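You operate a simulated robot arm through the tools that you are given. There is no shell and no other tool. Be economical: measure what you need, move in short steps, check, and stop when the job is done.

You run a simulated two-armed robot. Do the job below in one go: nothing can be reset, and whatever is moved stays where it is left.

Task
Take the purple mug and leave it on the patterned plate.

The check looks at the end state, three seconds after you hand in, the way a careful person would. Anything else that was tipped, shoved, dropped, spilled or broken makes it a failure.

Robot
Two 6-joint arms with two-finger parallel grippers on one trunk, on a base that drives. Base frame: it is fixed to the floor where the robot stands at the start and does not move with it; the origin is under the middle of the robot, x ahead of it, y to its left, z up. Readings come in mm, degrees, newtons and seconds.
The left shoulder is at the start at [60, 187, 922], the right one opposite. Places, roughly: patterned plate [-1750, -2750, 750]. Payload 1.57 kg a hand.
The TCP of each hand is the grasp point between the finger pads, 30 mm short of the fingertips. In the tool frame z runs along the fingers and y along their closing line. Largest opening 110 mm; finger width 24, thickness 12; the body of the gripper, 48 by 112 mm, starts 78 mm behind the TCP.
Orientation is that of the tool frame in the base frame, as a unit quaternion [x, y, z, w]. With the fingers straight down and closing along the base's y, the tool's x points along the base's -x, its y along +y and its z along -z.

Tools
- The arms move only by the tool step_arm. It takes "left_deltas", "right_deltas" or both (then of equal length, played together; a hand with none holds still); each is a list of rows, each an object (a shift or turn left out is 0, a gripper value left out holds the last) with "grip": the opening in per cent of the stroke, from 0 (shut) to 100 (fully open); "slide": the shift along the base's x, y, z in mm, a list of three; "dr": the turn, a rotation vector about the base's x, y, z in degrees, a list of three. In form: [{"grip": grip, "slide": [dx, dy, dz], "dr": [ax, ay, az]}, ...]. A call has 1 to 20 rows; each row is the pose to reach, as a shift and turn from the pose commanded when the call began. Each row takes 0.2 s and may step no farther than 50 mm and 8.6 degrees from the row before; otherwise, or with a gripper value out of range, the whole call is refused. A pose out of reach is approached as far as the arm can. The call stops where the force on the tool passes 40 N (or 10 N more than at its start, if that is more) or the arm is blocked; 0.2 s more then pass. Each finger travels about 153 mm/s and halts on what it meets, pressing with about 43 N; the grip force reading is that of the motor and also rises with nothing between the fingers. The clock runs only during rows and for 0.2 s after the last one: add rows that repeat a pose to give the fingers time. The reply holds the time, the measured pose of the TCP, the force on the tool along the base axes, the opening and the grip force, in the units named above and with some noise.
- Cameras (640 x 400 px; columns grow to the right, rows downward): "scene" is now at [17, -1.2, 1463]; the picture's right is [-0.01, -1.00, 0.00], its down [-0.76, 0.01, -0.65] and it looks along [0.65, -0.01, -0.76] (base axes); focal length 263 px, centre (320, 200). "left" rides on the left gripper at [70, -16, -141] in its tool frame; the picture's right is [0.23, 0.97, 0.00], its down [-0.86, 0.20, -0.48] and it looks along [-0.47, 0.11, 0.88] (tool axes); focal length 222 px, centre (320, 200). "right" rides on the right gripper at [70, 16, -141] in its tool frame; the picture's right is [-0.23, 0.97, 0.00], its down [-0.86, -0.20, -0.48] and it looks along [-0.47, -0.11, 0.88] (tool axes); focal length 222 px, centre (320, 200). There is no depth. A picture from a camera that has moved, and an enlarged one, comes with that camera's place and axes in the base frame and with its lens.
- capture(camera): a new picture of that camera. No time passes.
- lift_body(by): slides the trunk up (or, below 0, down) by that many mm; the arms and the scene camera ride with it, the base frame stays. It gives what a move gives, with no picture.
- roll_base(legs): drives the robot by 1 to 6 legs, each [ahead, left, turn to the left] in mm, mm and degrees, along the robot's own axes; the way and the turn of a leg run together, so that a leg with both is an arc; at most 1500 mm and 180 degrees a leg. The arms and the cameras ride along, it lands a little off, and it stops where it bumps. It gives what a move gives.
- head_to(pan, tilt): turns the head with the scene camera to pan (to the left, within 86 degrees either way) and tilt (down, from -29 to 69), counted from straight ahead of the robot. It gives what a move gives.
- close_up(camera, box): a new picture of the part [left, top, right, bottom] of that camera's present view, enlarged. No time passes.
- close_job(): hands the job in; it is judged then, once.

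Work in short steps. Places have to be worked out from the pictures, the camera data and where the tool is seen: move nearer, look again, correct. Check each grasp and each placing, and mend what went wrong. You have 120 turns and 88 pictures in all, those below and enlarged ones among them. Open the grippers and draw the arms clear of the work before you hand the job in, unless the task says otherwise; then end with one line.

The tools are called after "Emit:" as name(argument=value, ...) on one line, values as JSON. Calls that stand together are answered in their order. step_arm: Moves the arms, as the interface text tells. Its arguments: {"type":"object","properties":{"left_deltas":{"type":"array"},"right_deltas":{"type":"array"}},"required":[]} The other tools are called the same way: lift_body (by) slides the trunk up or down; roll_base (legs) drives the base; head_to (pan, tilt) turns the head that bears the scene camera; capture (camera) takes a picture; close_up (camera, box) takes an enlarged picture of a part of a camera's view; close_job () hands the job in.

At the start:

```text
t: 0.0
left_tool_pos: [480.6, 184.9, 939.7]
left_orientation: [0.0, 1.0, 0.0, 0.0]
left_contact_force: [0.1, 0.1, -0.4]
left_opening: 110.3
left_gripper_force: 0.0
right_tool_pos: [378.4, -146.5, 940.0]
right_orientation: [0.0, 1.0, -0.001, 0.0]
right_contact_force: [0.0, 0.0, 0.6]
right_opening: 110.0
right_gripper_force: 0.0
trunk travel left (down, up): [-550.0, 440.0]
robot x, y, heading: [2.2, -0.3, 0.1]
head pan, tilt: [-0.4, 49.1]
```

scene: 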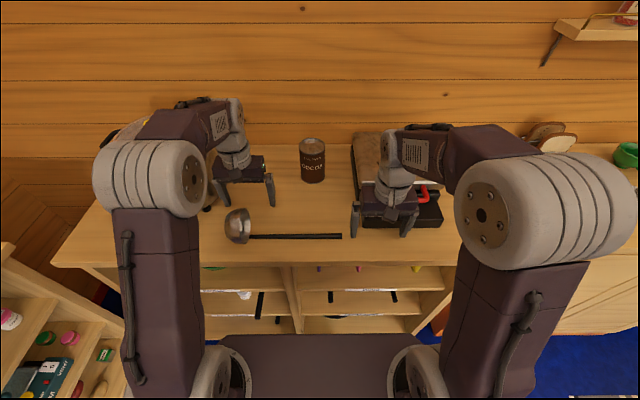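
right: 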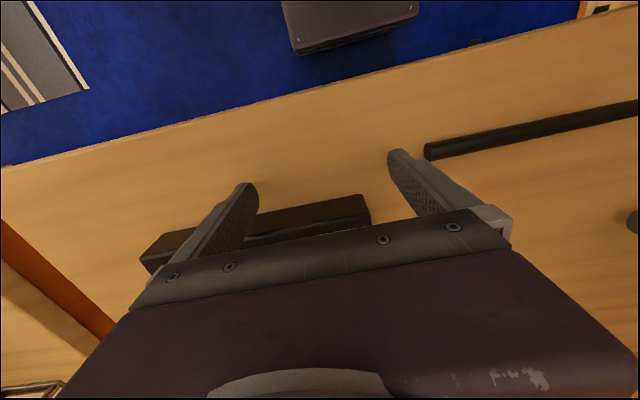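
left: 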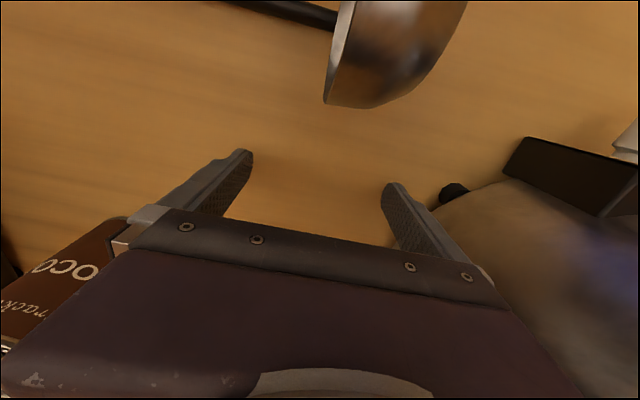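

The counter ahead shows a cocoa tin, ladle and other things but no purple mug yet. I look around with the head.

Emit:
head_to(pan=60, tilt=35)

Emit:
capture(camera="scene")

Emit:
head_to(pan=-60, tilt=35)

Emit:
capture(camera="scene")

```text
t: 1.3
left_tool_pos: [481.2, 184.8, 938.9]
left_orientation: [0.001, 1.0, 0.0, 0.0]
left_contact_force: [-0.6, 0.7, 0.0]
left_opening: 109.9
left_gripper_force: 0.1
right_tool_pos: [380.2, -146.2, 939.7]
right_orientation: [0.0, 1.0, -0.001, 0.0]
right_contact_force: [0.6, -0.4, -0.1]
right_opening: 110.0
right_gripper_force: 0.1
trunk travel left (down, up): [-550.0, 440.0]
robot x, y, heading: [3.0, -3.0, -0.2]
head pan, tilt: [60.0, 35.0]
```

```text
84 pictures are left
camera scene: at [-16.7, 75.6, 1483.6], right [0.87, -0.5, 0.0], down [-0.29, -0.5, -0.82], along [0.41, 0.71, -0.57], focal length 263 px, centre (320, 200)
```

scene: 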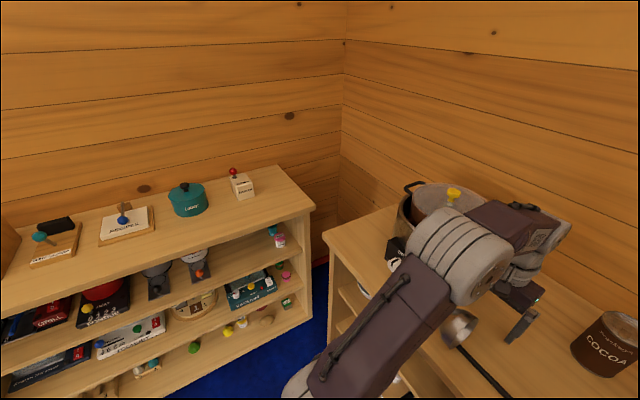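

```text
t: 3.3
left_tool_pos: [481.0, 185.7, 938.7]
left_orientation: [0.0, 1.0, 0.0, 0.0]
left_contact_force: [0.9, 0.5, -0.6]
left_opening: 110.1
left_gripper_force: 0.1
right_tool_pos: [379.4, -145.5, 939.4]
right_orientation: [0.0, 1.0, 0.001, 0.0]
right_contact_force: [0.1, -0.1, 0.6]
right_opening: 110.0
right_gripper_force: 0.0
trunk travel left (down, up): [-550.0, 440.0]
robot x, y, heading: [-0.7, 1.7, 0.1]
head pan, tilt: [-60.0, 35.0]
```

```text
83 pictures are left
camera scene: at [-16.7, -76.8, 1483.6], right [-0.87, -0.5, 0.0], down [-0.29, 0.5, -0.82], along [0.41, -0.71, -0.57], focal length 263 px, centre (320, 200)
```

scene: 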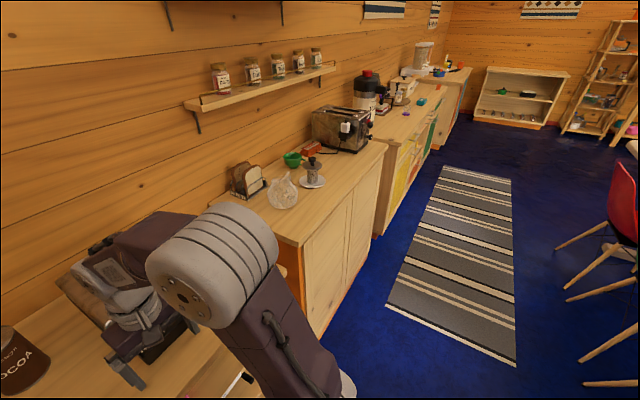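

No mug yet in these views. I look farther to each side.

Emit:
head_to(pan=-86, tilt=20)

Emit:
capture(camera="scene")

Emit:
head_to(pan=86, tilt=30)

Emit:
capture(camera="scene")

```text
t: 4.2
left_tool_pos: [482.1, 185.0, 939.3]
left_orientation: [0.0, 1.0, -0.001, -0.001]
left_contact_force: [-0.1, 0.9, 0.3]
left_opening: 109.9
left_gripper_force: 0.0
right_tool_pos: [379.0, -146.3, 938.9]
right_orientation: [0.0, 1.0, -0.001, 0.0]
right_contact_force: [0.7, 0.1, -0.4]
right_opening: 110.2
right_gripper_force: 0.0
trunk travel left (down, up): [-550.0, 440.0]
robot x, y, heading: [-1.5, 0.6, 0.1]
head pan, tilt: [-85.9, 20.0]
```

```text
82 pictures are left
camera scene: at [-54.1, -93.5, 1507.4], right [-1.0, -0.07, 0.0], down [-0.02, 0.34, -0.94], along [0.07, -0.94, -0.34], focal length 263 px, centre (320, 200)
```

scene: 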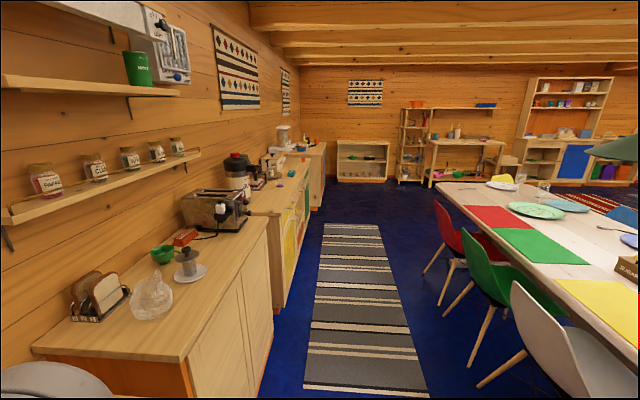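

```text
t: 6.8
left_tool_pos: [481.4, 185.3, 940.3]
left_orientation: [0.0, 1.0, 0.0, -0.001]
left_contact_force: [0.6, 0.6, -0.9]
left_opening: 110.1
left_gripper_force: 0.0
right_tool_pos: [378.7, -146.5, 939.8]
right_orientation: [-0.001, 1.0, 0.0, 0.001]
right_contact_force: [-0.6, 0.2, 1.1]
right_opening: 110.1
right_gripper_force: 0.0
trunk travel left (down, up): [-550.0, 440.0]
robot x, y, heading: [-2.6, 0.5, -0.1]
head pan, tilt: [85.9, 30.0]
```

```text
81 pictures are left
camera scene: at [-54.3, 89.6, 1491.4], right [1.0, -0.07, 0.0], down [-0.04, -0.5, -0.87], along [0.06, 0.86, -0.5], focal length 263 px, centre (320, 200)
```

scene: 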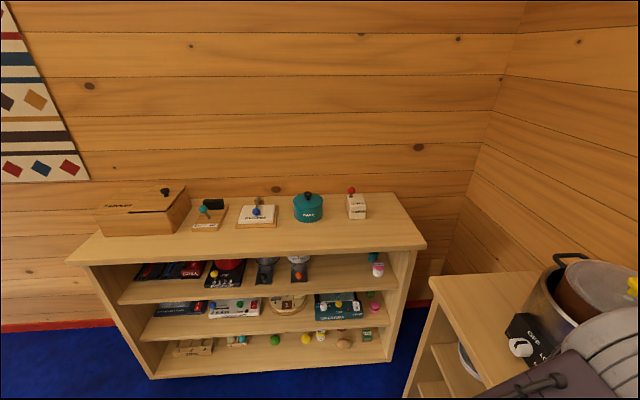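

The dining table is to the rear right; let me zoom in on it and on the far shelf.

Emit:
head_to(pan=-86, tilt=20)

Emit:
close_up(camera="scene", box=[440, 150, 640, 275])

Emit:
close_up(camera="scene", box=[400, 60, 640, 210])

Emit:
close_up(camera="scene", box=[220, 100, 420, 225])

```text
t: 9.4
left_tool_pos: [480.3, 185.3, 939.6]
left_orientation: [0.001, 1.0, 0.0, 0.0]
left_contact_force: [-0.3, 0.1, 0.3]
left_opening: 109.9
left_gripper_force: 0.1
right_tool_pos: [379.2, -145.2, 940.4]
right_orientation: [0.0, 1.0, 0.0, 0.0]
right_contact_force: [0.5, -1.0, -0.1]
right_opening: 109.9
right_gripper_force: 0.1
trunk travel left (down, up): [-550.0, 440.0]
robot x, y, heading: [-0.4, 1.5, 0.0]
head pan, tilt: [-85.9, 20.0]
```

```text
3.20 times, centred on (540, 212) of scene
camera zoom: at [-54.1, -93.5, 1507.5], right [-1.0, -0.07, 0.0], down [-0.02, 0.34, -0.94], along [0.07, -0.94, -0.34], focal length 841 px, centre (-384, 160)
```

zoom: 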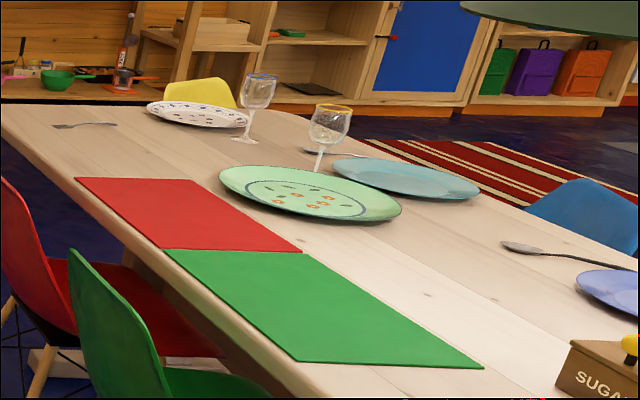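

```text
2.67 times, centred on (520, 135) of scene
camera zoom: at [-54.1, -93.5, 1507.5], right [-1.0, -0.07, 0.0], down [-0.02, 0.34, -0.94], along [0.07, -0.94, -0.34], focal length 701 px, centre (-213, 373)
```

zoom: 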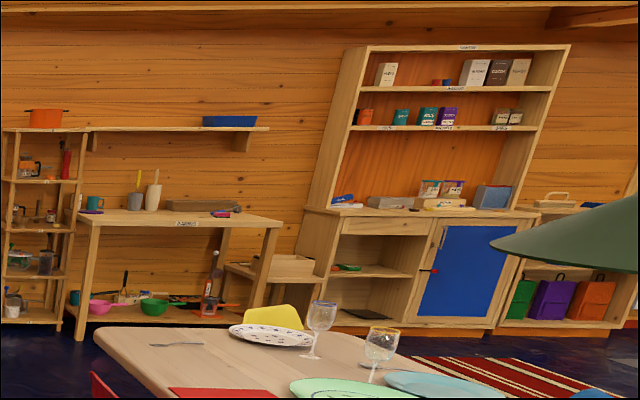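

```text
3.20 times, centred on (320, 162) of scene
camera zoom: at [-54.1, -93.5, 1507.5], right [-1.0, -0.07, 0.0], down [-0.02, 0.34, -0.94], along [0.07, -0.94, -0.34], focal length 841 px, centre (320, 320)
```

zoom: 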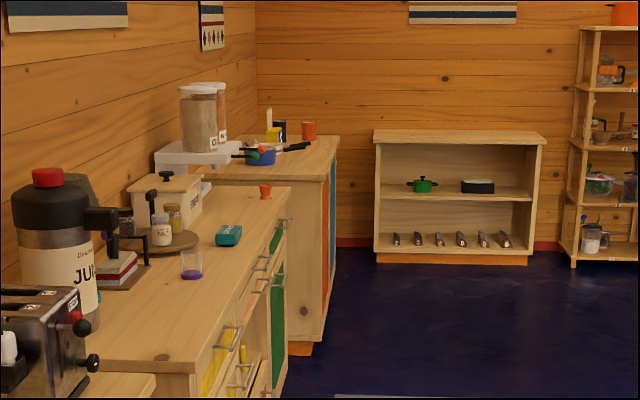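

The white patterned plate sits at the far end of the dining table. No mug seen yet, so I back off and turn right to see the rest of the room.

Emit:
roll_base(legs=[[-250, 0, 0], [0, 0, -90]])

Emit:
head_to(pan=-50, tilt=22)

Emit:
capture(camera="scene")

Emit:
head_to(pan=-86, tilt=22)

Emit:
capture(camera="scene")

```text
t: 15.1
left_tool_pos: [-69.0, -483.0, 940.0]
left_orientation: [0.711, 0.703, 0.001, 0.0]
left_contact_force: [-0.4, 0.1, 0.1]
left_opening: 109.9
left_gripper_force: 0.0
right_tool_pos: [-399.3, -377.9, 938.8]
right_orientation: [0.712, 0.703, -0.001, 0.001]
right_contact_force: [0.0, -0.1, 0.1]
right_opening: 110.0
right_gripper_force: 0.0
trunk travel left (down, up): [-550.0, 440.0]
robot x, y, heading: [-243.2, 1.5, -90.8]
head pan, tilt: [-85.9, 20.0]
```

```text
t: 16.1
left_tool_pos: [-68.6, -483.1, 940.3]
left_orientation: [0.711, 0.703, 0.0, 0.0]
left_contact_force: [0.0, 0.8, -0.2]
left_opening: 110.1
left_gripper_force: 0.1
right_tool_pos: [-399.3, -377.3, 939.0]
right_orientation: [0.711, 0.703, 0.001, 0.0]
right_contact_force: [0.7, -0.1, -0.1]
right_opening: 109.6
right_gripper_force: 0.1
trunk travel left (down, up): [-550.0, 440.0]
robot x, y, heading: [-245.1, 2.5, -90.6]
head pan, tilt: [-50.0, 22.0]
```

```text
77 pictures are left
camera scene: at [-320.2, 0.9, 1504.2], right [-0.63, 0.77, 0.0], down [0.29, 0.24, -0.93], along [-0.72, -0.59, -0.37], focal length 263 px, centre (320, 200)
```

scene: 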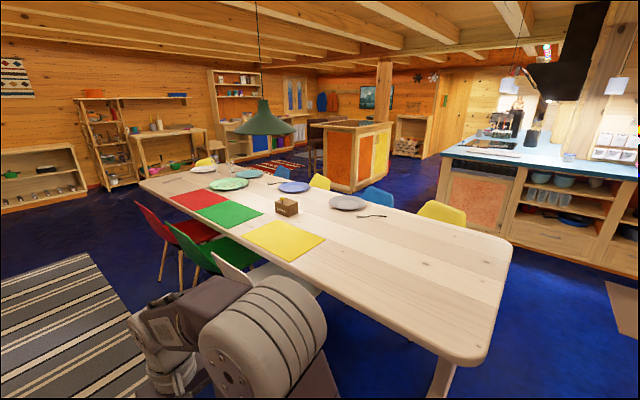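

```text
t: 17.1
left_tool_pos: [-69.5, -482.7, 938.6]
left_orientation: [0.712, 0.703, 0.0, 0.0]
left_contact_force: [0.3, -0.1, 0.2]
left_opening: 110.0
left_gripper_force: 0.0
right_tool_pos: [-399.1, -376.5, 940.4]
right_orientation: [0.711, 0.703, -0.001, 0.0]
right_contact_force: [0.8, -0.5, 0.3]
right_opening: 109.9
right_gripper_force: 0.0
trunk travel left (down, up): [-550.0, 440.0]
robot x, y, heading: [-246.7, -1.7, -91.0]
head pan, tilt: [-85.9, 22.0]
```

```text
76 pictures are left
camera scene: at [-340.9, 54.0, 1504.2], right [-0.06, 1.0, 0.0], down [0.37, 0.02, -0.93], along [-0.93, -0.05, -0.37], focal length 263 px, centre (320, 200)
```

scene: 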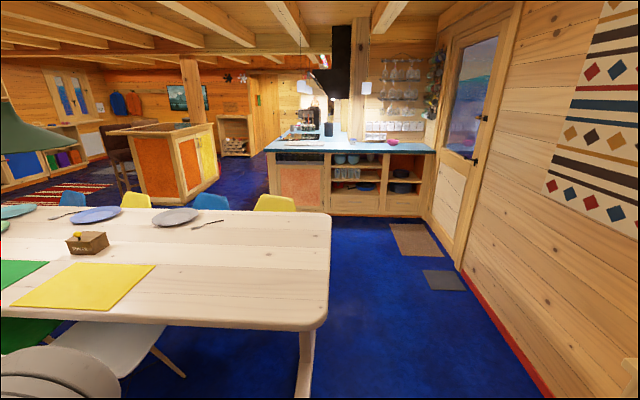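

Something purple is on the far kitchen counter. Zooming in.

Emit:
close_up(camera="scene", box=[260, 50, 460, 220])

Emit:
close_up(camera="scene", box=[350, 100, 450, 160])

```text
2.35 times, centred on (360, 135) of scene
camera zoom: at [-340.9, 54.0, 1504.2], right [-0.06, 1.0, 0.0], down [0.37, 0.02, -0.93], along [-0.93, -0.05, -0.37], focal length 618 px, centre (226, 353)
```

zoom: 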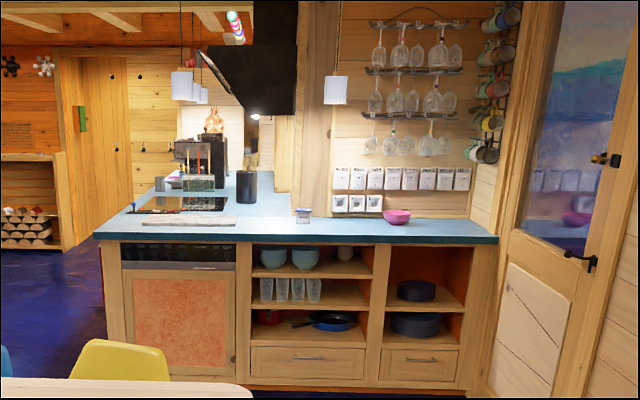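

```text
6.40 times, centred on (400, 130) of scene
camera zoom: at [-340.9, 54.0, 1504.2], right [-0.06, 1.0, 0.0], down [0.37, 0.02, -0.93], along [-0.93, -0.05, -0.37], focal length 1682 px, centre (-192, 648)
```

zoom: 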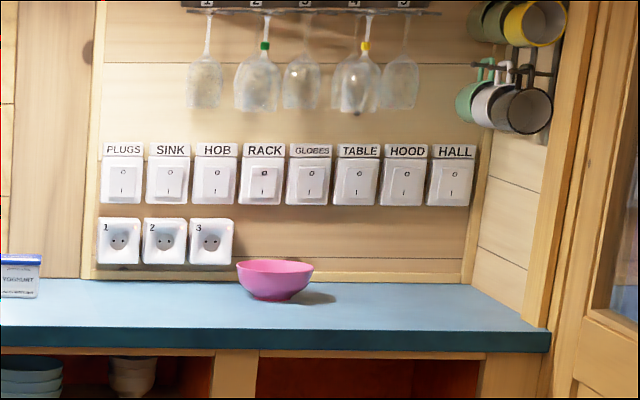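

The pink thing is a bowl; mugs hang on the wall rack at right. Zoom there.

Emit:
close_up(camera="scene", box=[410, 40, 470, 125])

Emit:
head_to(pan=-50, tilt=10)

Emit:
close_up(camera="scene", box=[60, 130, 260, 255])

Emit:
close_up(camera="scene", box=[430, 90, 640, 220])

```text
4.71 times, centred on (440, 82) of scene
camera zoom: at [-340.9, 54.0, 1504.2], right [-0.06, 1.0, 0.0], down [0.37, 0.02, -0.93], along [-0.93, -0.05, -0.37], focal length 1237 px, centre (-245, 753)
```

zoom: 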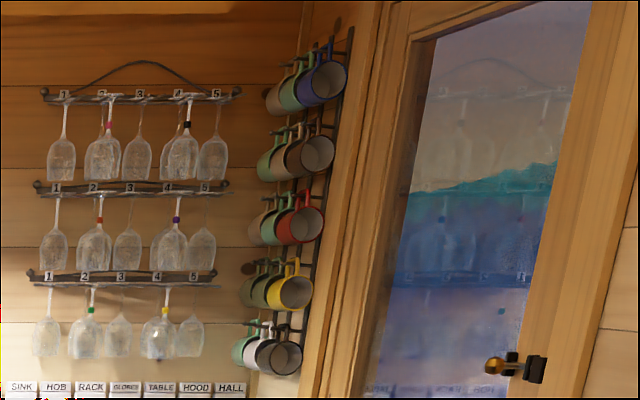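

```text
t: 18.1
left_tool_pos: [-70.1, -483.7, 940.1]
left_orientation: [0.712, 0.702, 0.001, 0.0]
left_contact_force: [0.2, -0.4, 1.1]
left_opening: 109.8
left_gripper_force: 0.1
right_tool_pos: [-398.2, -376.7, 940.6]
right_orientation: [0.711, 0.703, 0.0, 0.001]
right_contact_force: [-0.2, 0.4, 0.3]
right_opening: 110.0
right_gripper_force: 0.2
trunk travel left (down, up): [-550.0, 440.0]
robot x, y, heading: [-247.9, 0.6, -90.6]
head pan, tilt: [-50.0, 10.0]
```

```text
3.20 times, centred on (160, 192) of scene
camera zoom: at [-320.3, 0.8, 1523.7], right [-0.63, 0.77, 0.0], down [0.13, 0.11, -0.98], along [-0.76, -0.62, -0.17], focal length 841 px, centre (832, 224)
```

zoom: 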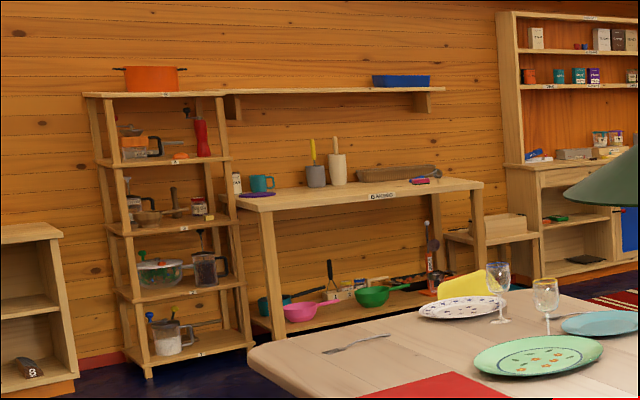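

```text
3.05 times, centred on (535, 155) of scene
camera zoom: at [-320.3, 0.8, 1523.7], right [-0.63, 0.77, 0.0], down [0.13, 0.11, -0.98], along [-0.76, -0.62, -0.17], focal length 801 px, centre (-335, 337)
```

zoom: 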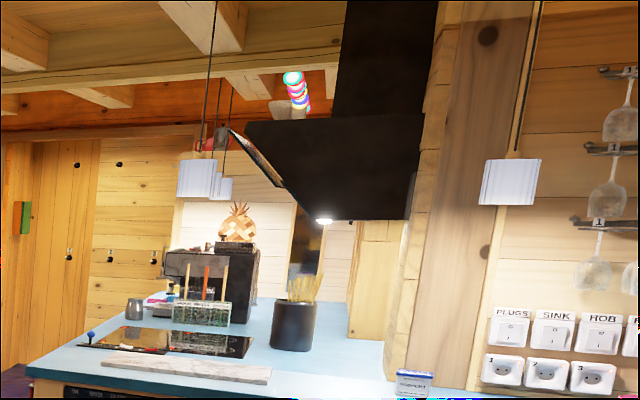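

The top-row front mug on the rack looks bluish-purple. I zoom on it further.

Emit:
head_to(pan=-86, tilt=10)

Emit:
close_up(camera="scene", box=[425, 100, 465, 125])

Emit:
close_up(camera="scene", box=[240, 160, 340, 225])

```text
t: 19.1
left_tool_pos: [-67.8, -482.8, 940.6]
left_orientation: [0.712, 0.702, 0.001, 0.0]
left_contact_force: [-0.3, -0.1, 0.5]
left_opening: 109.9
left_gripper_force: 0.1
right_tool_pos: [-398.8, -376.1, 940.2]
right_orientation: [0.711, 0.703, 0.001, 0.001]
right_contact_force: [-0.5, 0.2, -0.5]
right_opening: 110.1
right_gripper_force: 0.0
trunk travel left (down, up): [-550.0, 440.0]
robot x, y, heading: [-250.4, -1.9, -90.8]
head pan, tilt: [-85.9, 10.0]
```

```text
16.00 times, centred on (445, 112) of scene
camera zoom: at [-341.1, 54.1, 1523.7], right [-0.06, 1.0, 0.0], down [0.17, 0.01, -0.98], along [-0.98, -0.06, -0.17], focal length 4206 px, centre (-1680, 1600)
```

zoom: 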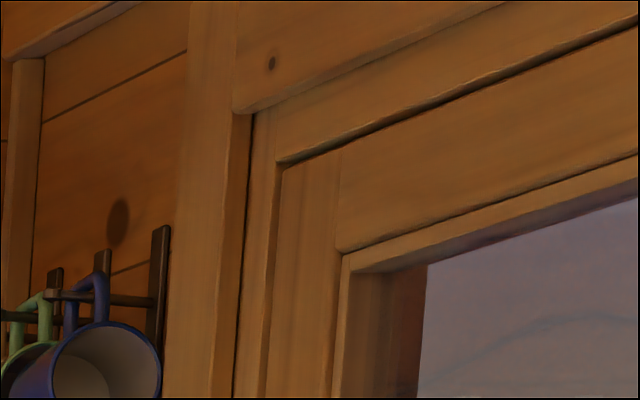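

```text
6.15 times, centred on (290, 192) of scene
camera zoom: at [-341.1, 54.1, 1523.7], right [-0.06, 1.0, 0.0], down [0.17, 0.01, -0.98], along [-0.98, -0.06, -0.17], focal length 1618 px, centre (505, 246)
```

zoom: 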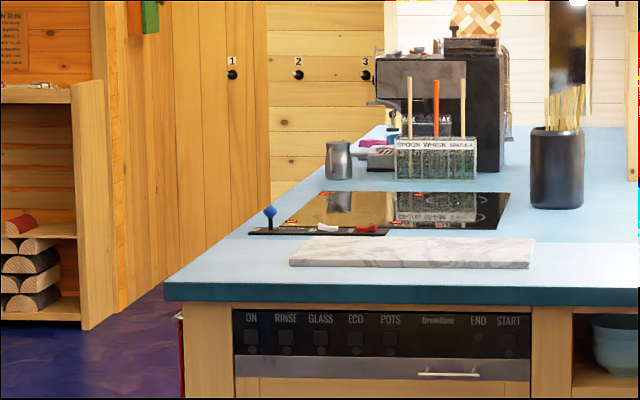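

I see no clear purple mug yet; the rack has an indigo one, and a magenta object is near the coffee machine. I'll drive towards the kitchen, passing around the table's end, and look again.

Emit:
roll_base(legs=[[0, 0, -90], [0, -450, 0], [1400, 0, 0], [700, 0, 0]])

Emit:
head_to(pan=0, tilt=5)

Emit:
capture(camera="scene")

Emit:
head_to(pan=70, tilt=15)

Emit:
capture(camera="scene")

```text
t: 35.5
left_tool_pos: [-2794.4, 267.2, 939.3]
left_orientation: [1.0, -0.005, -0.001, 0.0]
left_contact_force: [0.0, 0.3, -0.1]
left_opening: 109.9
left_gripper_force: 0.1
right_tool_pos: [-2688.6, 597.3, 940.1]
right_orientation: [1.0, -0.005, 0.0, 0.0]
right_contact_force: [0.1, 0.3, 0.3]
right_opening: 110.3
right_gripper_force: 0.1
trunk travel left (down, up): [-550.0, 440.0]
robot x, y, heading: [-2312.9, 445.5, 179.4]
head pan, tilt: [-85.9, 10.0]
```

```text
t: 37.1
left_tool_pos: [-2795.2, 267.7, 939.4]
left_orientation: [1.0, -0.005, 0.001, 0.0]
left_contact_force: [0.3, -0.5, 0.2]
left_opening: 110.1
left_gripper_force: 0.1
right_tool_pos: [-2688.5, 597.7, 939.8]
right_orientation: [1.0, -0.005, 0.0, 0.0]
right_contact_force: [0.1, -0.8, 0.4]
right_opening: 109.8
right_gripper_force: 0.1
trunk travel left (down, up): [-550.0, 440.0]
robot x, y, heading: [-2311.1, 446.1, 179.4]
head pan, tilt: [0.0, 5.0]
```

```text
68 pictures are left
camera scene: at [-2344.4, 447.8, 1531.8], right [0.01, 1.0, 0.0], down [0.09, 0.0, -1.0], along [-1.0, 0.01, -0.09], focal length 263 px, centre (320, 200)
```

scene: 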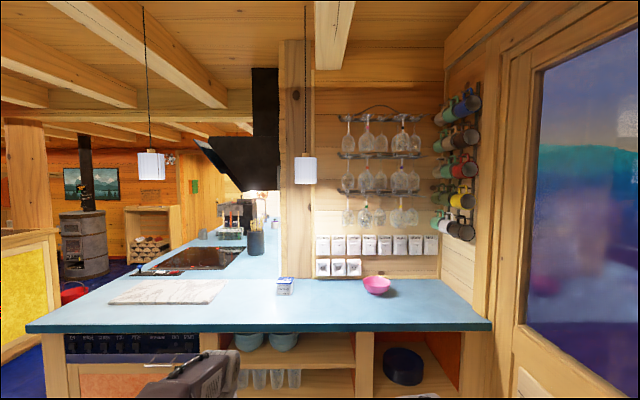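

```text
t: 38.5
left_tool_pos: [-2794.1, 268.8, 938.9]
left_orientation: [1.0, -0.004, 0.001, 0.0]
left_contact_force: [0.2, -0.1, 0.3]
left_opening: 110.2
left_gripper_force: 0.1
right_tool_pos: [-2688.9, 597.4, 939.5]
right_orientation: [1.0, -0.005, 0.0, 0.0]
right_contact_force: [0.1, -0.4, -0.5]
right_opening: 110.1
right_gripper_force: 0.0
trunk travel left (down, up): [-550.0, 440.0]
robot x, y, heading: [-2308.3, 444.9, 179.2]
head pan, tilt: [70.0, 15.0]
```

```text
67 pictures are left
camera scene: at [-2285.5, 359.4, 1515.6], right [-0.94, 0.35, 0.0], down [0.09, 0.24, -0.97], along [-0.34, -0.9, -0.26], focal length 263 px, centre (320, 200)
```

scene: 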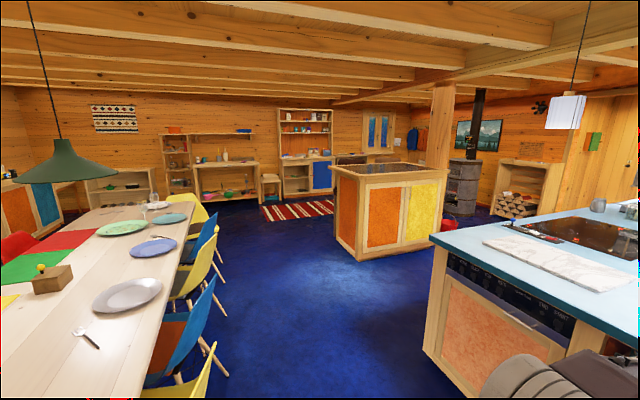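

Zoom on the rack from here.

Emit:
head_to(pan=-25, tilt=0)

Emit:
close_up(camera="scene", box=[230, 50, 430, 250])

Emit:
head_to(pan=25, tilt=20)

Emit:
close_up(camera="scene", box=[240, 90, 480, 240])

```text
t: 40.2
left_tool_pos: [-2795.5, 268.1, 940.3]
left_orientation: [1.0, -0.005, 0.0, 0.001]
left_contact_force: [-0.3, 1.1, 0.2]
left_opening: 110.3
left_gripper_force: 0.1
right_tool_pos: [-2687.8, 598.7, 939.7]
right_orientation: [1.0, -0.005, 0.0, 0.0]
right_contact_force: [-0.1, 0.2, 0.3]
right_opening: 109.8
right_gripper_force: 0.0
trunk travel left (down, up): [-550.0, 440.0]
robot x, y, heading: [-2312.2, 448.2, 179.4]
head pan, tilt: [-25.0, 0.0]
```

```text
2.00 times, centred on (330, 150) of scene
camera zoom: at [-2333.8, 485.6, 1539.7], right [0.43, 0.9, 0.0], down [0.0, 0.0, -1.0], along [-0.9, 0.43, 0.0], focal length 526 px, centre (300, 300)
```

zoom: 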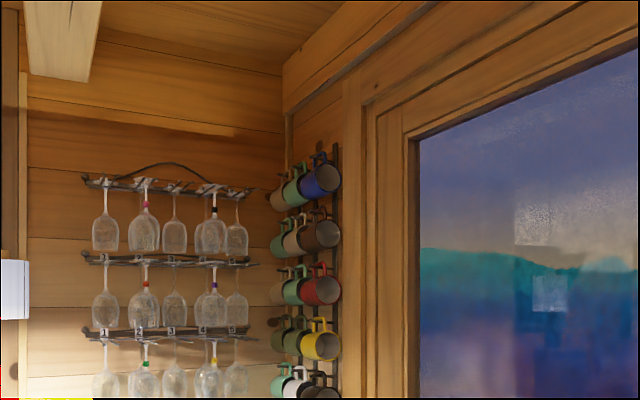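

```text
t: 41.4
left_tool_pos: [-2794.6, 268.1, 940.3]
left_orientation: [1.0, -0.005, 0.0, 0.001]
left_contact_force: [-0.9, -0.8, -0.4]
left_opening: 110.0
left_gripper_force: 0.0
right_tool_pos: [-2688.7, 598.7, 939.2]
right_orientation: [1.0, -0.006, 0.0, 0.0]
right_contact_force: [0.4, -0.6, 0.0]
right_opening: 110.1
right_gripper_force: 0.1
trunk travel left (down, up): [-550.0, 440.0]
robot x, y, heading: [-2313.8, 448.8, 179.4]
head pan, tilt: [25.0, 20.0]
```

```text
2.67 times, centred on (360, 165) of scene
camera zoom: at [-2337.4, 408.4, 1507.5], right [-0.41, 0.91, 0.0], down [0.31, 0.14, -0.94], along [-0.86, -0.39, -0.34], focal length 701 px, centre (213, 293)
```

zoom: 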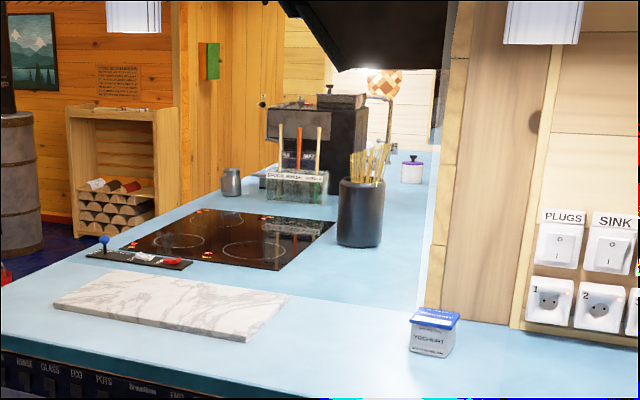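

The rack's one is blue. I'll drive to the passage between table and island to look at the remaining surfaces.

Emit:
roll_base(legs=[[0, 0, 90], [0, -500, 0], [1400, 0, 0]])

Emit:
head_to(pan=-70, tilt=15)

Emit:
capture(camera="scene")

Emit:
head_to(pan=0, tilt=15)

Emit:
capture(camera="scene")

```text
t: 54.8
left_tool_pos: [-2616.5, -1422.6, 940.4]
left_orientation: [0.7, 0.714, 0.001, 0.0]
left_contact_force: [0.6, -0.6, 0.1]
left_opening: 109.9
left_gripper_force: 0.0
right_tool_pos: [-2949.1, -1328.3, 940.0]
right_orientation: [0.699, 0.715, 0.0, 0.0]
right_contact_force: [-1.1, 0.4, 0.6]
right_opening: 109.9
right_gripper_force: 0.0
trunk travel left (down, up): [-550.0, 440.0]
robot x, y, heading: [-2813.7, -946.0, -88.8]
head pan, tilt: [25.0, 20.0]
```

```text
t: 56.5
left_tool_pos: [-2617.0, -1421.4, 941.4]
left_orientation: [0.699, 0.715, 0.0, 0.001]
left_contact_force: [-0.1, -0.9, 0.5]
left_opening: 110.0
left_gripper_force: 0.1
right_tool_pos: [-2949.3, -1328.3, 940.2]
right_orientation: [0.699, 0.715, 0.0, 0.0]
right_contact_force: [-0.1, -0.4, 1.2]
right_opening: 110.2
right_gripper_force: 0.2
trunk travel left (down, up): [-550.0, 440.0]
robot x, y, heading: [-2811.8, -943.6, -88.8]
head pan, tilt: [-70.0, 15.0]
```

```text
64 pictures are left
camera scene: at [-2900.7, -920.7, 1515.6], right [-0.36, 0.93, 0.0], down [0.24, 0.09, -0.97], along [-0.9, -0.35, -0.26], focal length 263 px, centre (320, 200)
```

scene: 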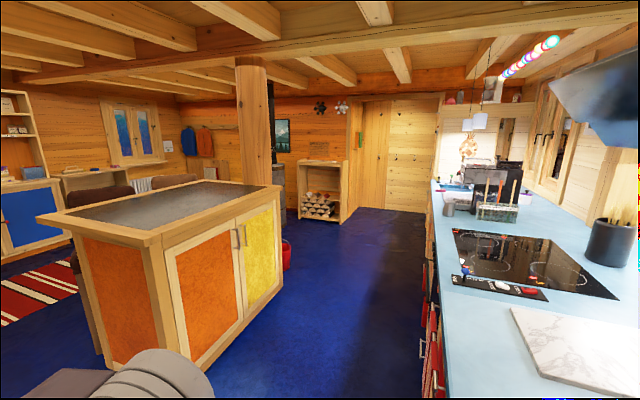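

```text
t: 57.9
left_tool_pos: [-2617.5, -1422.1, 939.9]
left_orientation: [0.7, 0.714, 0.0, 0.0]
left_contact_force: [-0.1, 0.4, -0.3]
left_opening: 109.8
left_gripper_force: 0.0
right_tool_pos: [-2949.5, -1328.5, 939.6]
right_orientation: [0.7, 0.714, 0.0, 0.0]
right_contact_force: [0.9, -0.4, -0.9]
right_opening: 109.8
right_gripper_force: 0.1
trunk travel left (down, up): [-550.0, 440.0]
robot x, y, heading: [-2811.0, -943.1, -88.6]
head pan, tilt: [0.0, 15.0]
```

```text
63 pictures are left
camera scene: at [-2811.7, -980.2, 1515.6], right [-1.0, -0.02, 0.0], down [-0.01, 0.26, -0.97], along [0.02, -0.97, -0.26], focal length 263 px, centre (320, 200)
```

scene: 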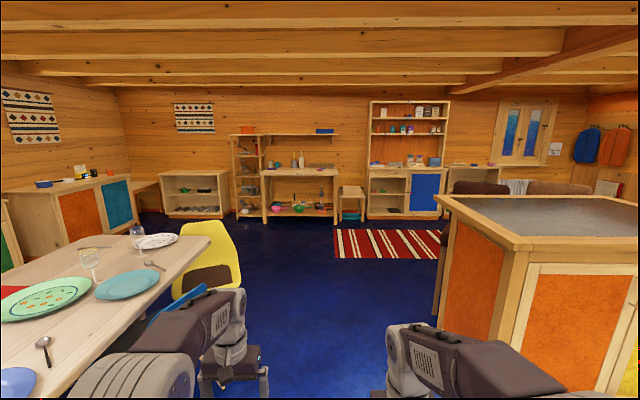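

Zooming on the coffee end of the counter, the dresser and the far shelves.

Emit:
close_up(camera="scene", box=[360, 95, 460, 225])

Emit:
close_up(camera="scene", box=[150, 120, 370, 230])

Emit:
close_up(camera="scene", box=[20, 150, 150, 240])

Emit:
head_to(pan=-70, tilt=10)

Emit:
close_up(camera="scene", box=[410, 120, 560, 220])

```text
3.08 times, centred on (410, 160) of scene
camera zoom: at [-2811.7, -980.2, 1515.6], right [-1.0, -0.02, 0.0], down [-0.01, 0.26, -0.97], along [0.02, -0.97, -0.26], focal length 809 px, centre (43, 323)
```

zoom: 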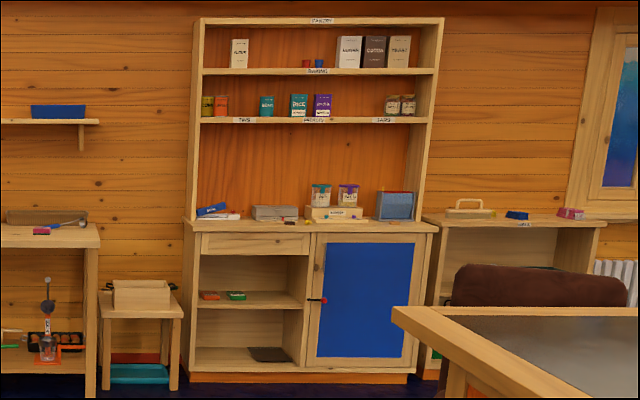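

```text
2.91 times, centred on (260, 175) of scene
camera zoom: at [-2811.7, -980.2, 1515.6], right [-1.0, -0.02, 0.0], down [-0.01, 0.26, -0.97], along [0.02, -0.97, -0.26], focal length 765 px, centre (494, 273)
```

zoom: 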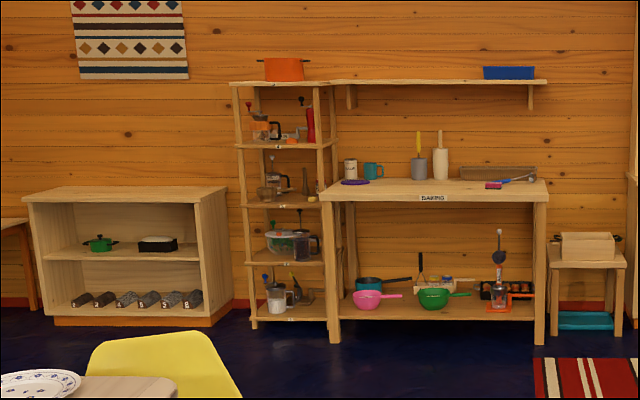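

```text
4.44 times, centred on (85, 195) of scene
camera zoom: at [-2811.7, -980.2, 1515.6], right [-1.0, -0.02, 0.0], down [-0.01, 0.26, -0.97], along [0.02, -0.97, -0.26], focal length 1168 px, centre (1364, 222)
```

zoom: 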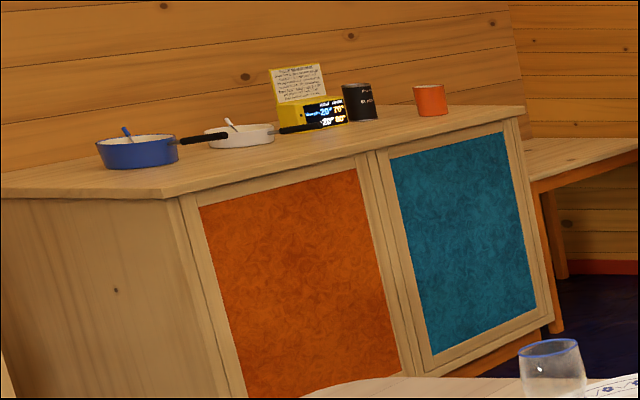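

```text
t: 59.3
left_tool_pos: [-2616.9, -1422.9, 941.1]
left_orientation: [0.7, 0.714, 0.001, 0.0]
left_contact_force: [-0.1, -0.5, 0.8]
left_opening: 109.9
left_gripper_force: 0.1
right_tool_pos: [-2949.6, -1328.6, 941.0]
right_orientation: [0.7, 0.714, 0.0, 0.0]
right_contact_force: [0.4, -0.8, -0.1]
right_opening: 110.3
right_gripper_force: 0.0
trunk travel left (down, up): [-550.0, 440.0]
robot x, y, heading: [-2812.9, -945.7, -89.2]
head pan, tilt: [-70.0, 10.0]
```

```text
4.00 times, centred on (485, 170) of scene
camera zoom: at [-2900.3, -920.6, 1523.7], right [-0.36, 0.93, 0.0], down [0.16, 0.06, -0.98], along [-0.92, -0.36, -0.17], focal length 1051 px, centre (-340, 320)
```

zoom: 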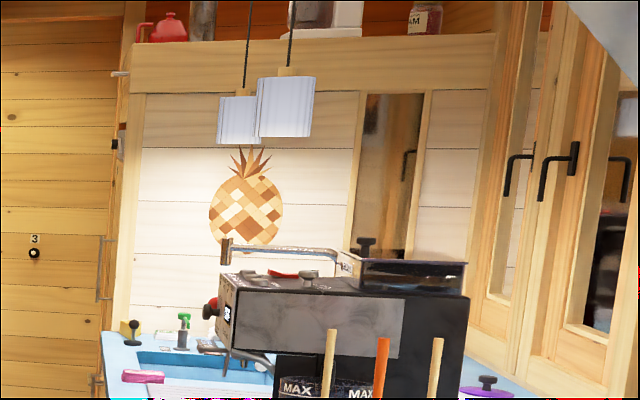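

No mug here. I look back east, over the table, towards the starting counter from afar.

Emit:
head_to(pan=86, tilt=12)

Emit:
capture(camera="scene")

Emit:
close_up(camera="scene", box=[60, 130, 260, 255])

Emit:
close_up(camera="scene", box=[240, 130, 440, 255])

```text
t: 61.7
left_tool_pos: [-2617.3, -1422.9, 940.9]
left_orientation: [0.699, 0.715, 0.0, 0.0]
left_contact_force: [0.2, 0.0, -0.3]
left_opening: 110.1
left_gripper_force: 0.2
right_tool_pos: [-2949.2, -1327.3, 940.7]
right_orientation: [0.699, 0.715, 0.0, -0.001]
right_contact_force: [-0.9, -0.3, 0.7]
right_opening: 109.9
right_gripper_force: 0.1
trunk travel left (down, up): [-550.0, 440.0]
robot x, y, heading: [-2813.0, -943.3, -88.6]
head pan, tilt: [85.9, 12.0]
```

```text
58 pictures are left
camera scene: at [-2720.5, -891.5, 1520.5], right [-0.05, -1.0, 0.0], down [-0.21, 0.01, -0.98], along [0.98, -0.05, -0.21], focal length 263 px, centre (320, 200)
```

scene: 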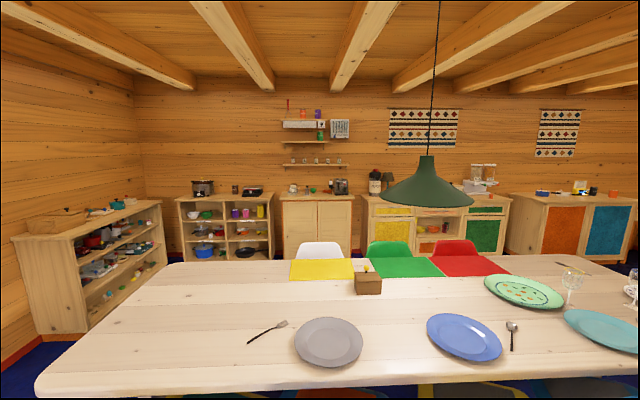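

```text
3.20 times, centred on (160, 192) of scene
camera zoom: at [-2720.5, -891.5, 1520.5], right [-0.05, -1.0, 0.0], down [-0.21, 0.01, -0.98], along [0.98, -0.05, -0.21], focal length 841 px, centre (832, 224)
```

zoom: 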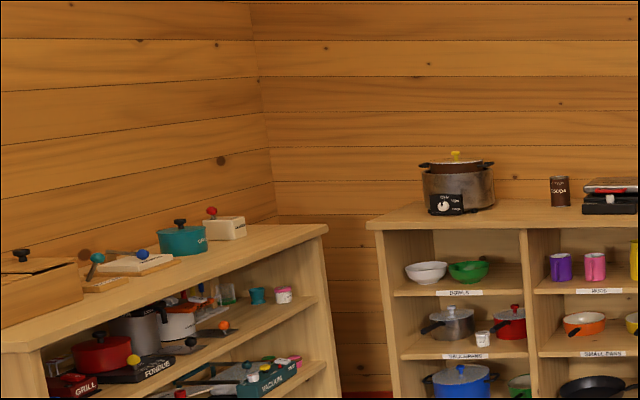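

```text
3.20 times, centred on (340, 192) of scene
camera zoom: at [-2720.5, -891.5, 1520.5], right [-0.05, -1.0, 0.0], down [-0.21, 0.01, -0.98], along [0.98, -0.05, -0.21], focal length 841 px, centre (256, 224)
```

zoom: 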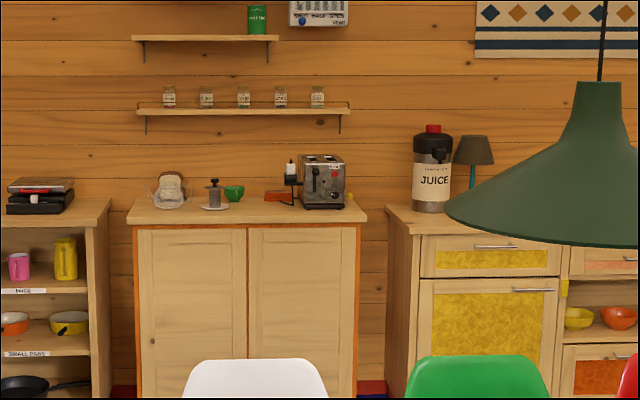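

Found it: a purple mug sits on the shelf labelled "MUGS" under the starting counter, roughly at (400, -35, 690), next to a pink mug. I drive back there.

Emit:
roll_base(legs=[[-1400, 0, 0], [0, 500, 0], [0, 0, 89], [1400, 0, 0], [450, 0, 0]])

Emit:
lift_body(by=-350)

Emit:
head_to(pan=-20, tilt=20)

Emit:
capture(camera="scene")

```text
t: 83.9
left_tool_pos: [-38.2, 744.1, 939.4]
left_orientation: [-0.026, 1.0, 0.0, -0.001]
left_contact_force: [0.0, -0.6, -0.7]
left_opening: 109.7
left_gripper_force: 0.1
right_tool_pos: [-124.1, 409.2, 939.5]
right_orientation: [-0.026, 1.0, 0.001, 0.0]
right_contact_force: [-0.7, -0.2, -0.5]
right_opening: 109.9
right_gripper_force: 0.0
trunk travel left (down, up): [-550.0, 440.0]
robot x, y, heading: [-512.1, 537.8, 3.0]
head pan, tilt: [85.9, 12.0]
```

```text
t: 84.7
left_tool_pos: [-40.3, 745.8, 909.5]
left_orientation: [-0.027, 1.0, 0.002, 0.003]
left_contact_force: [-9.3, -2.4, 11.0]
left_opening: 108.5
left_gripper_force: 0.1
right_tool_pos: [-126.3, 408.3, 905.1]
right_orientation: [-0.026, 1.0, 0.0, 0.0]
right_contact_force: [-1.1, 0.0, -0.1]
right_opening: 109.9
right_gripper_force: 0.0
trunk travel left (down, up): [-515.0, 475.0]
robot x, y, heading: [-514.1, 535.2, 2.9]
head pan, tilt: [85.9, 12.0]
stopped: the force on the tool passed its limit (the readings are from after the stop); the commanded pose is now the measured one
```

```text
t: 86.6
left_tool_pos: [-39.3, 747.0, 909.2]
left_orientation: [-0.027, 1.0, 0.001, 0.004]
left_contact_force: [-5.8, -2.1, 6.9]
left_opening: 108.6
left_gripper_force: 0.1
right_tool_pos: [-125.4, 409.5, 905.4]
right_orientation: [-0.026, 1.0, 0.0, 0.002]
right_contact_force: [0.1, -0.1, -0.5]
right_opening: 109.8
right_gripper_force: 0.0
trunk travel left (down, up): [-515.0, 475.0]
robot x, y, heading: [-509.4, 536.0, 3.0]
head pan, tilt: [-20.0, 20.0]
```

```text
55 pictures are left
camera scene: at [-483.8, 503.8, 1472.5], right [-0.29, -0.96, 0.0], down [-0.33, 0.1, -0.94], along [0.9, -0.27, -0.34], focal length 263 px, centre (320, 200)
```

scene: 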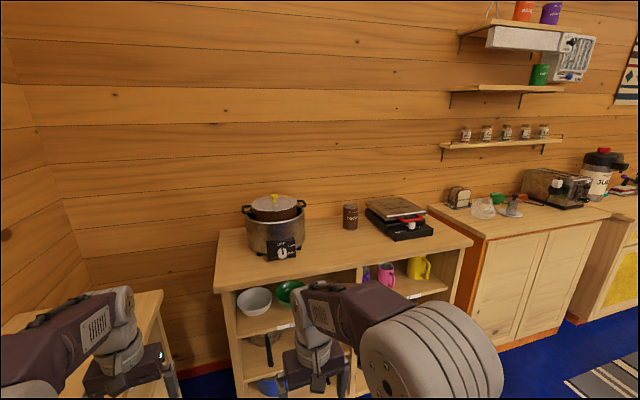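

Careless: the left hand touched something on the left shelf. I raise the trunk back and look there.

Emit:
lift_body(by=60)

Emit:
head_to(pan=45, tilt=40)

Emit:
capture(camera="scene")

Emit:
capture(camera="left")

```text
t: 87.6
left_tool_pos: [-38.2, 746.3, 968.4]
left_orientation: [-0.025, 1.0, 0.002, 0.003]
left_contact_force: [0.3, -0.6, 0.5]
left_opening: 110.1
left_gripper_force: 0.1
right_tool_pos: [-124.9, 410.0, 965.4]
right_orientation: [-0.027, 1.0, 0.001, 0.0]
right_contact_force: [-0.1, 0.0, 0.7]
right_opening: 110.1
right_gripper_force: 0.0
trunk travel left (down, up): [-575.0, 415.0]
robot x, y, heading: [-507.7, 536.9, 3.1]
head pan, tilt: [-20.0, 20.0]
```

```text
t: 88.9
left_tool_pos: [-38.0, 745.9, 969.0]
left_orientation: [-0.027, 1.0, 0.002, 0.003]
left_contact_force: [-0.3, -0.3, -0.5]
left_opening: 109.9
left_gripper_force: 0.2
right_tool_pos: [-123.8, 408.7, 965.4]
right_orientation: [-0.026, 1.0, 0.001, 0.0]
right_contact_force: [0.3, -0.7, 0.9]
right_opening: 110.1
right_gripper_force: 0.2
trunk travel left (down, up): [-575.0, 415.0]
robot x, y, heading: [-514.4, 531.6, 3.0]
head pan, tilt: [45.0, 40.0]
```

```text
54 pictures are left
camera scene: at [-513.9, 595.0, 1501.0], right [0.74, -0.67, 0.0], down [-0.43, -0.48, -0.77], along [0.51, 0.57, -0.64], focal length 263 px, centre (320, 200)
```

scene: 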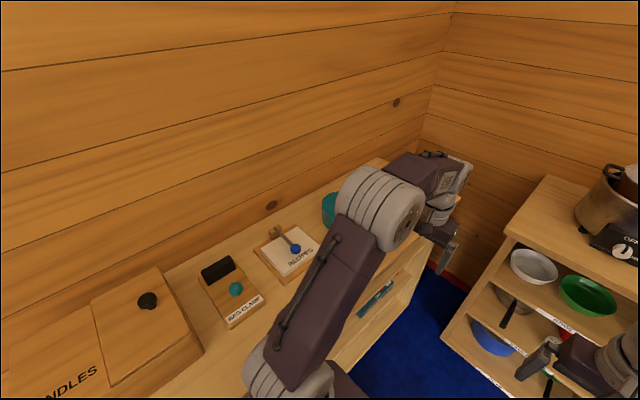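

```text
53 pictures are left
camera left: at [-108.8, 725.3, 1109.5], right [-0.28, 0.96, 0.0], down [0.84, 0.24, 0.48], along [0.47, 0.14, -0.87], focal length 222 px, centre (320, 200)
```

left: 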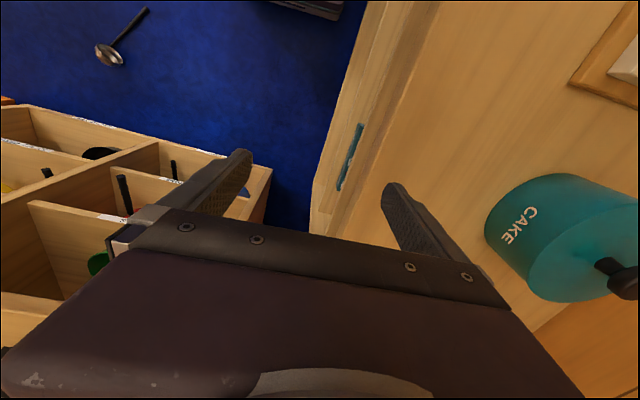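

The left hand only pressed the bare shelf top, but I now see the ladle on the floor: my hand must have dragged it off the counter when I backed off at the start. I'll put it back (it lay at about bowl (408,205), handle end (385,-62) on the counter). First I sidestep clear of the left shelf and look.

Emit:
roll_base(legs=[[0, -400, -3]])

Emit:
head_to(pan=-20, tilt=55)

Emit:
capture(camera="scene")

```text
t: 91.5
left_tool_pos: [-17.3, 317.1, 967.2]
left_orientation: [-0.001, 1.0, 0.001, 0.003]
left_contact_force: [-0.5, 1.3, -0.1]
left_opening: 109.9
left_gripper_force: 0.0
right_tool_pos: [-121.5, -15.8, 963.7]
right_orientation: [0.0, 1.0, 0.0, 0.001]
right_contact_force: [0.6, -0.7, 0.8]
right_opening: 110.1
right_gripper_force: 0.1
trunk travel left (down, up): [-575.0, 415.0]
robot x, y, heading: [-496.3, 133.0, -0.0]
head pan, tilt: [45.0, 40.0]
```

```text
t: 92.8
left_tool_pos: [-17.4, 317.4, 968.1]
left_orientation: [0.0, 1.0, 0.002, 0.004]
left_contact_force: [0.2, -0.6, -1.5]
left_opening: 109.7
left_gripper_force: 0.0
right_tool_pos: [-120.6, -15.7, 965.1]
right_orientation: [0.001, 1.0, 0.0, 0.0]
right_contact_force: [-0.4, 0.3, 0.1]
right_opening: 110.0
right_gripper_force: 0.1
trunk travel left (down, up): [-575.0, 415.0]
robot x, y, heading: [-499.1, 126.1, -0.1]
head pan, tilt: [-20.0, 55.0]
```

```text
52 pictures are left
camera scene: at [-492.7, 105.6, 1480.3], right [-0.34, -0.94, 0.0], down [-0.77, 0.28, -0.57], along [0.54, -0.2, -0.82], focal length 263 px, centre (320, 200)
```

scene: 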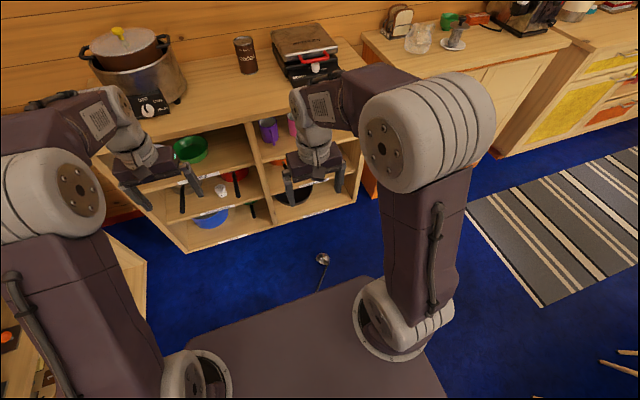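

The ladle lies on the floor with its bowl near (68,-124) and handle running toward (-100,-45). I lower the trunk to reach the floor, then look from close.

Emit:
lift_body(by=-530)

Emit:
capture(camera="right")

Emit:
capture(camera="scene")

```text
refused: -530 is not a number from -400 to 400
```

```text
51 pictures are left
camera right: at [-190.5, 1.7, 1105.9], right [0.23, 0.97, 0.0], down [0.86, -0.2, 0.48], along [0.47, -0.11, -0.88], focal length 222 px, centre (320, 200)
```

right: 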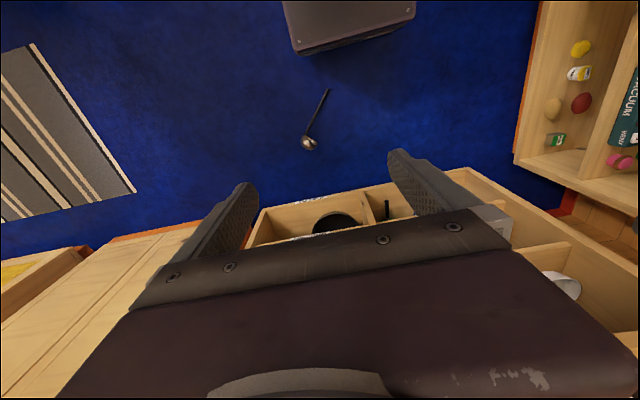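

```text
50 pictures are left
camera scene: at [-492.7, 105.6, 1480.3], right [-0.34, -0.94, 0.0], down [-0.77, 0.28, -0.57], along [0.54, -0.2, -0.82], focal length 263 px, centre (320, 200)
```

scene: 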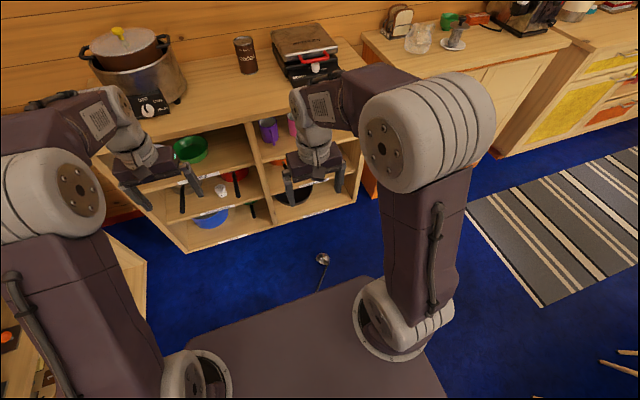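

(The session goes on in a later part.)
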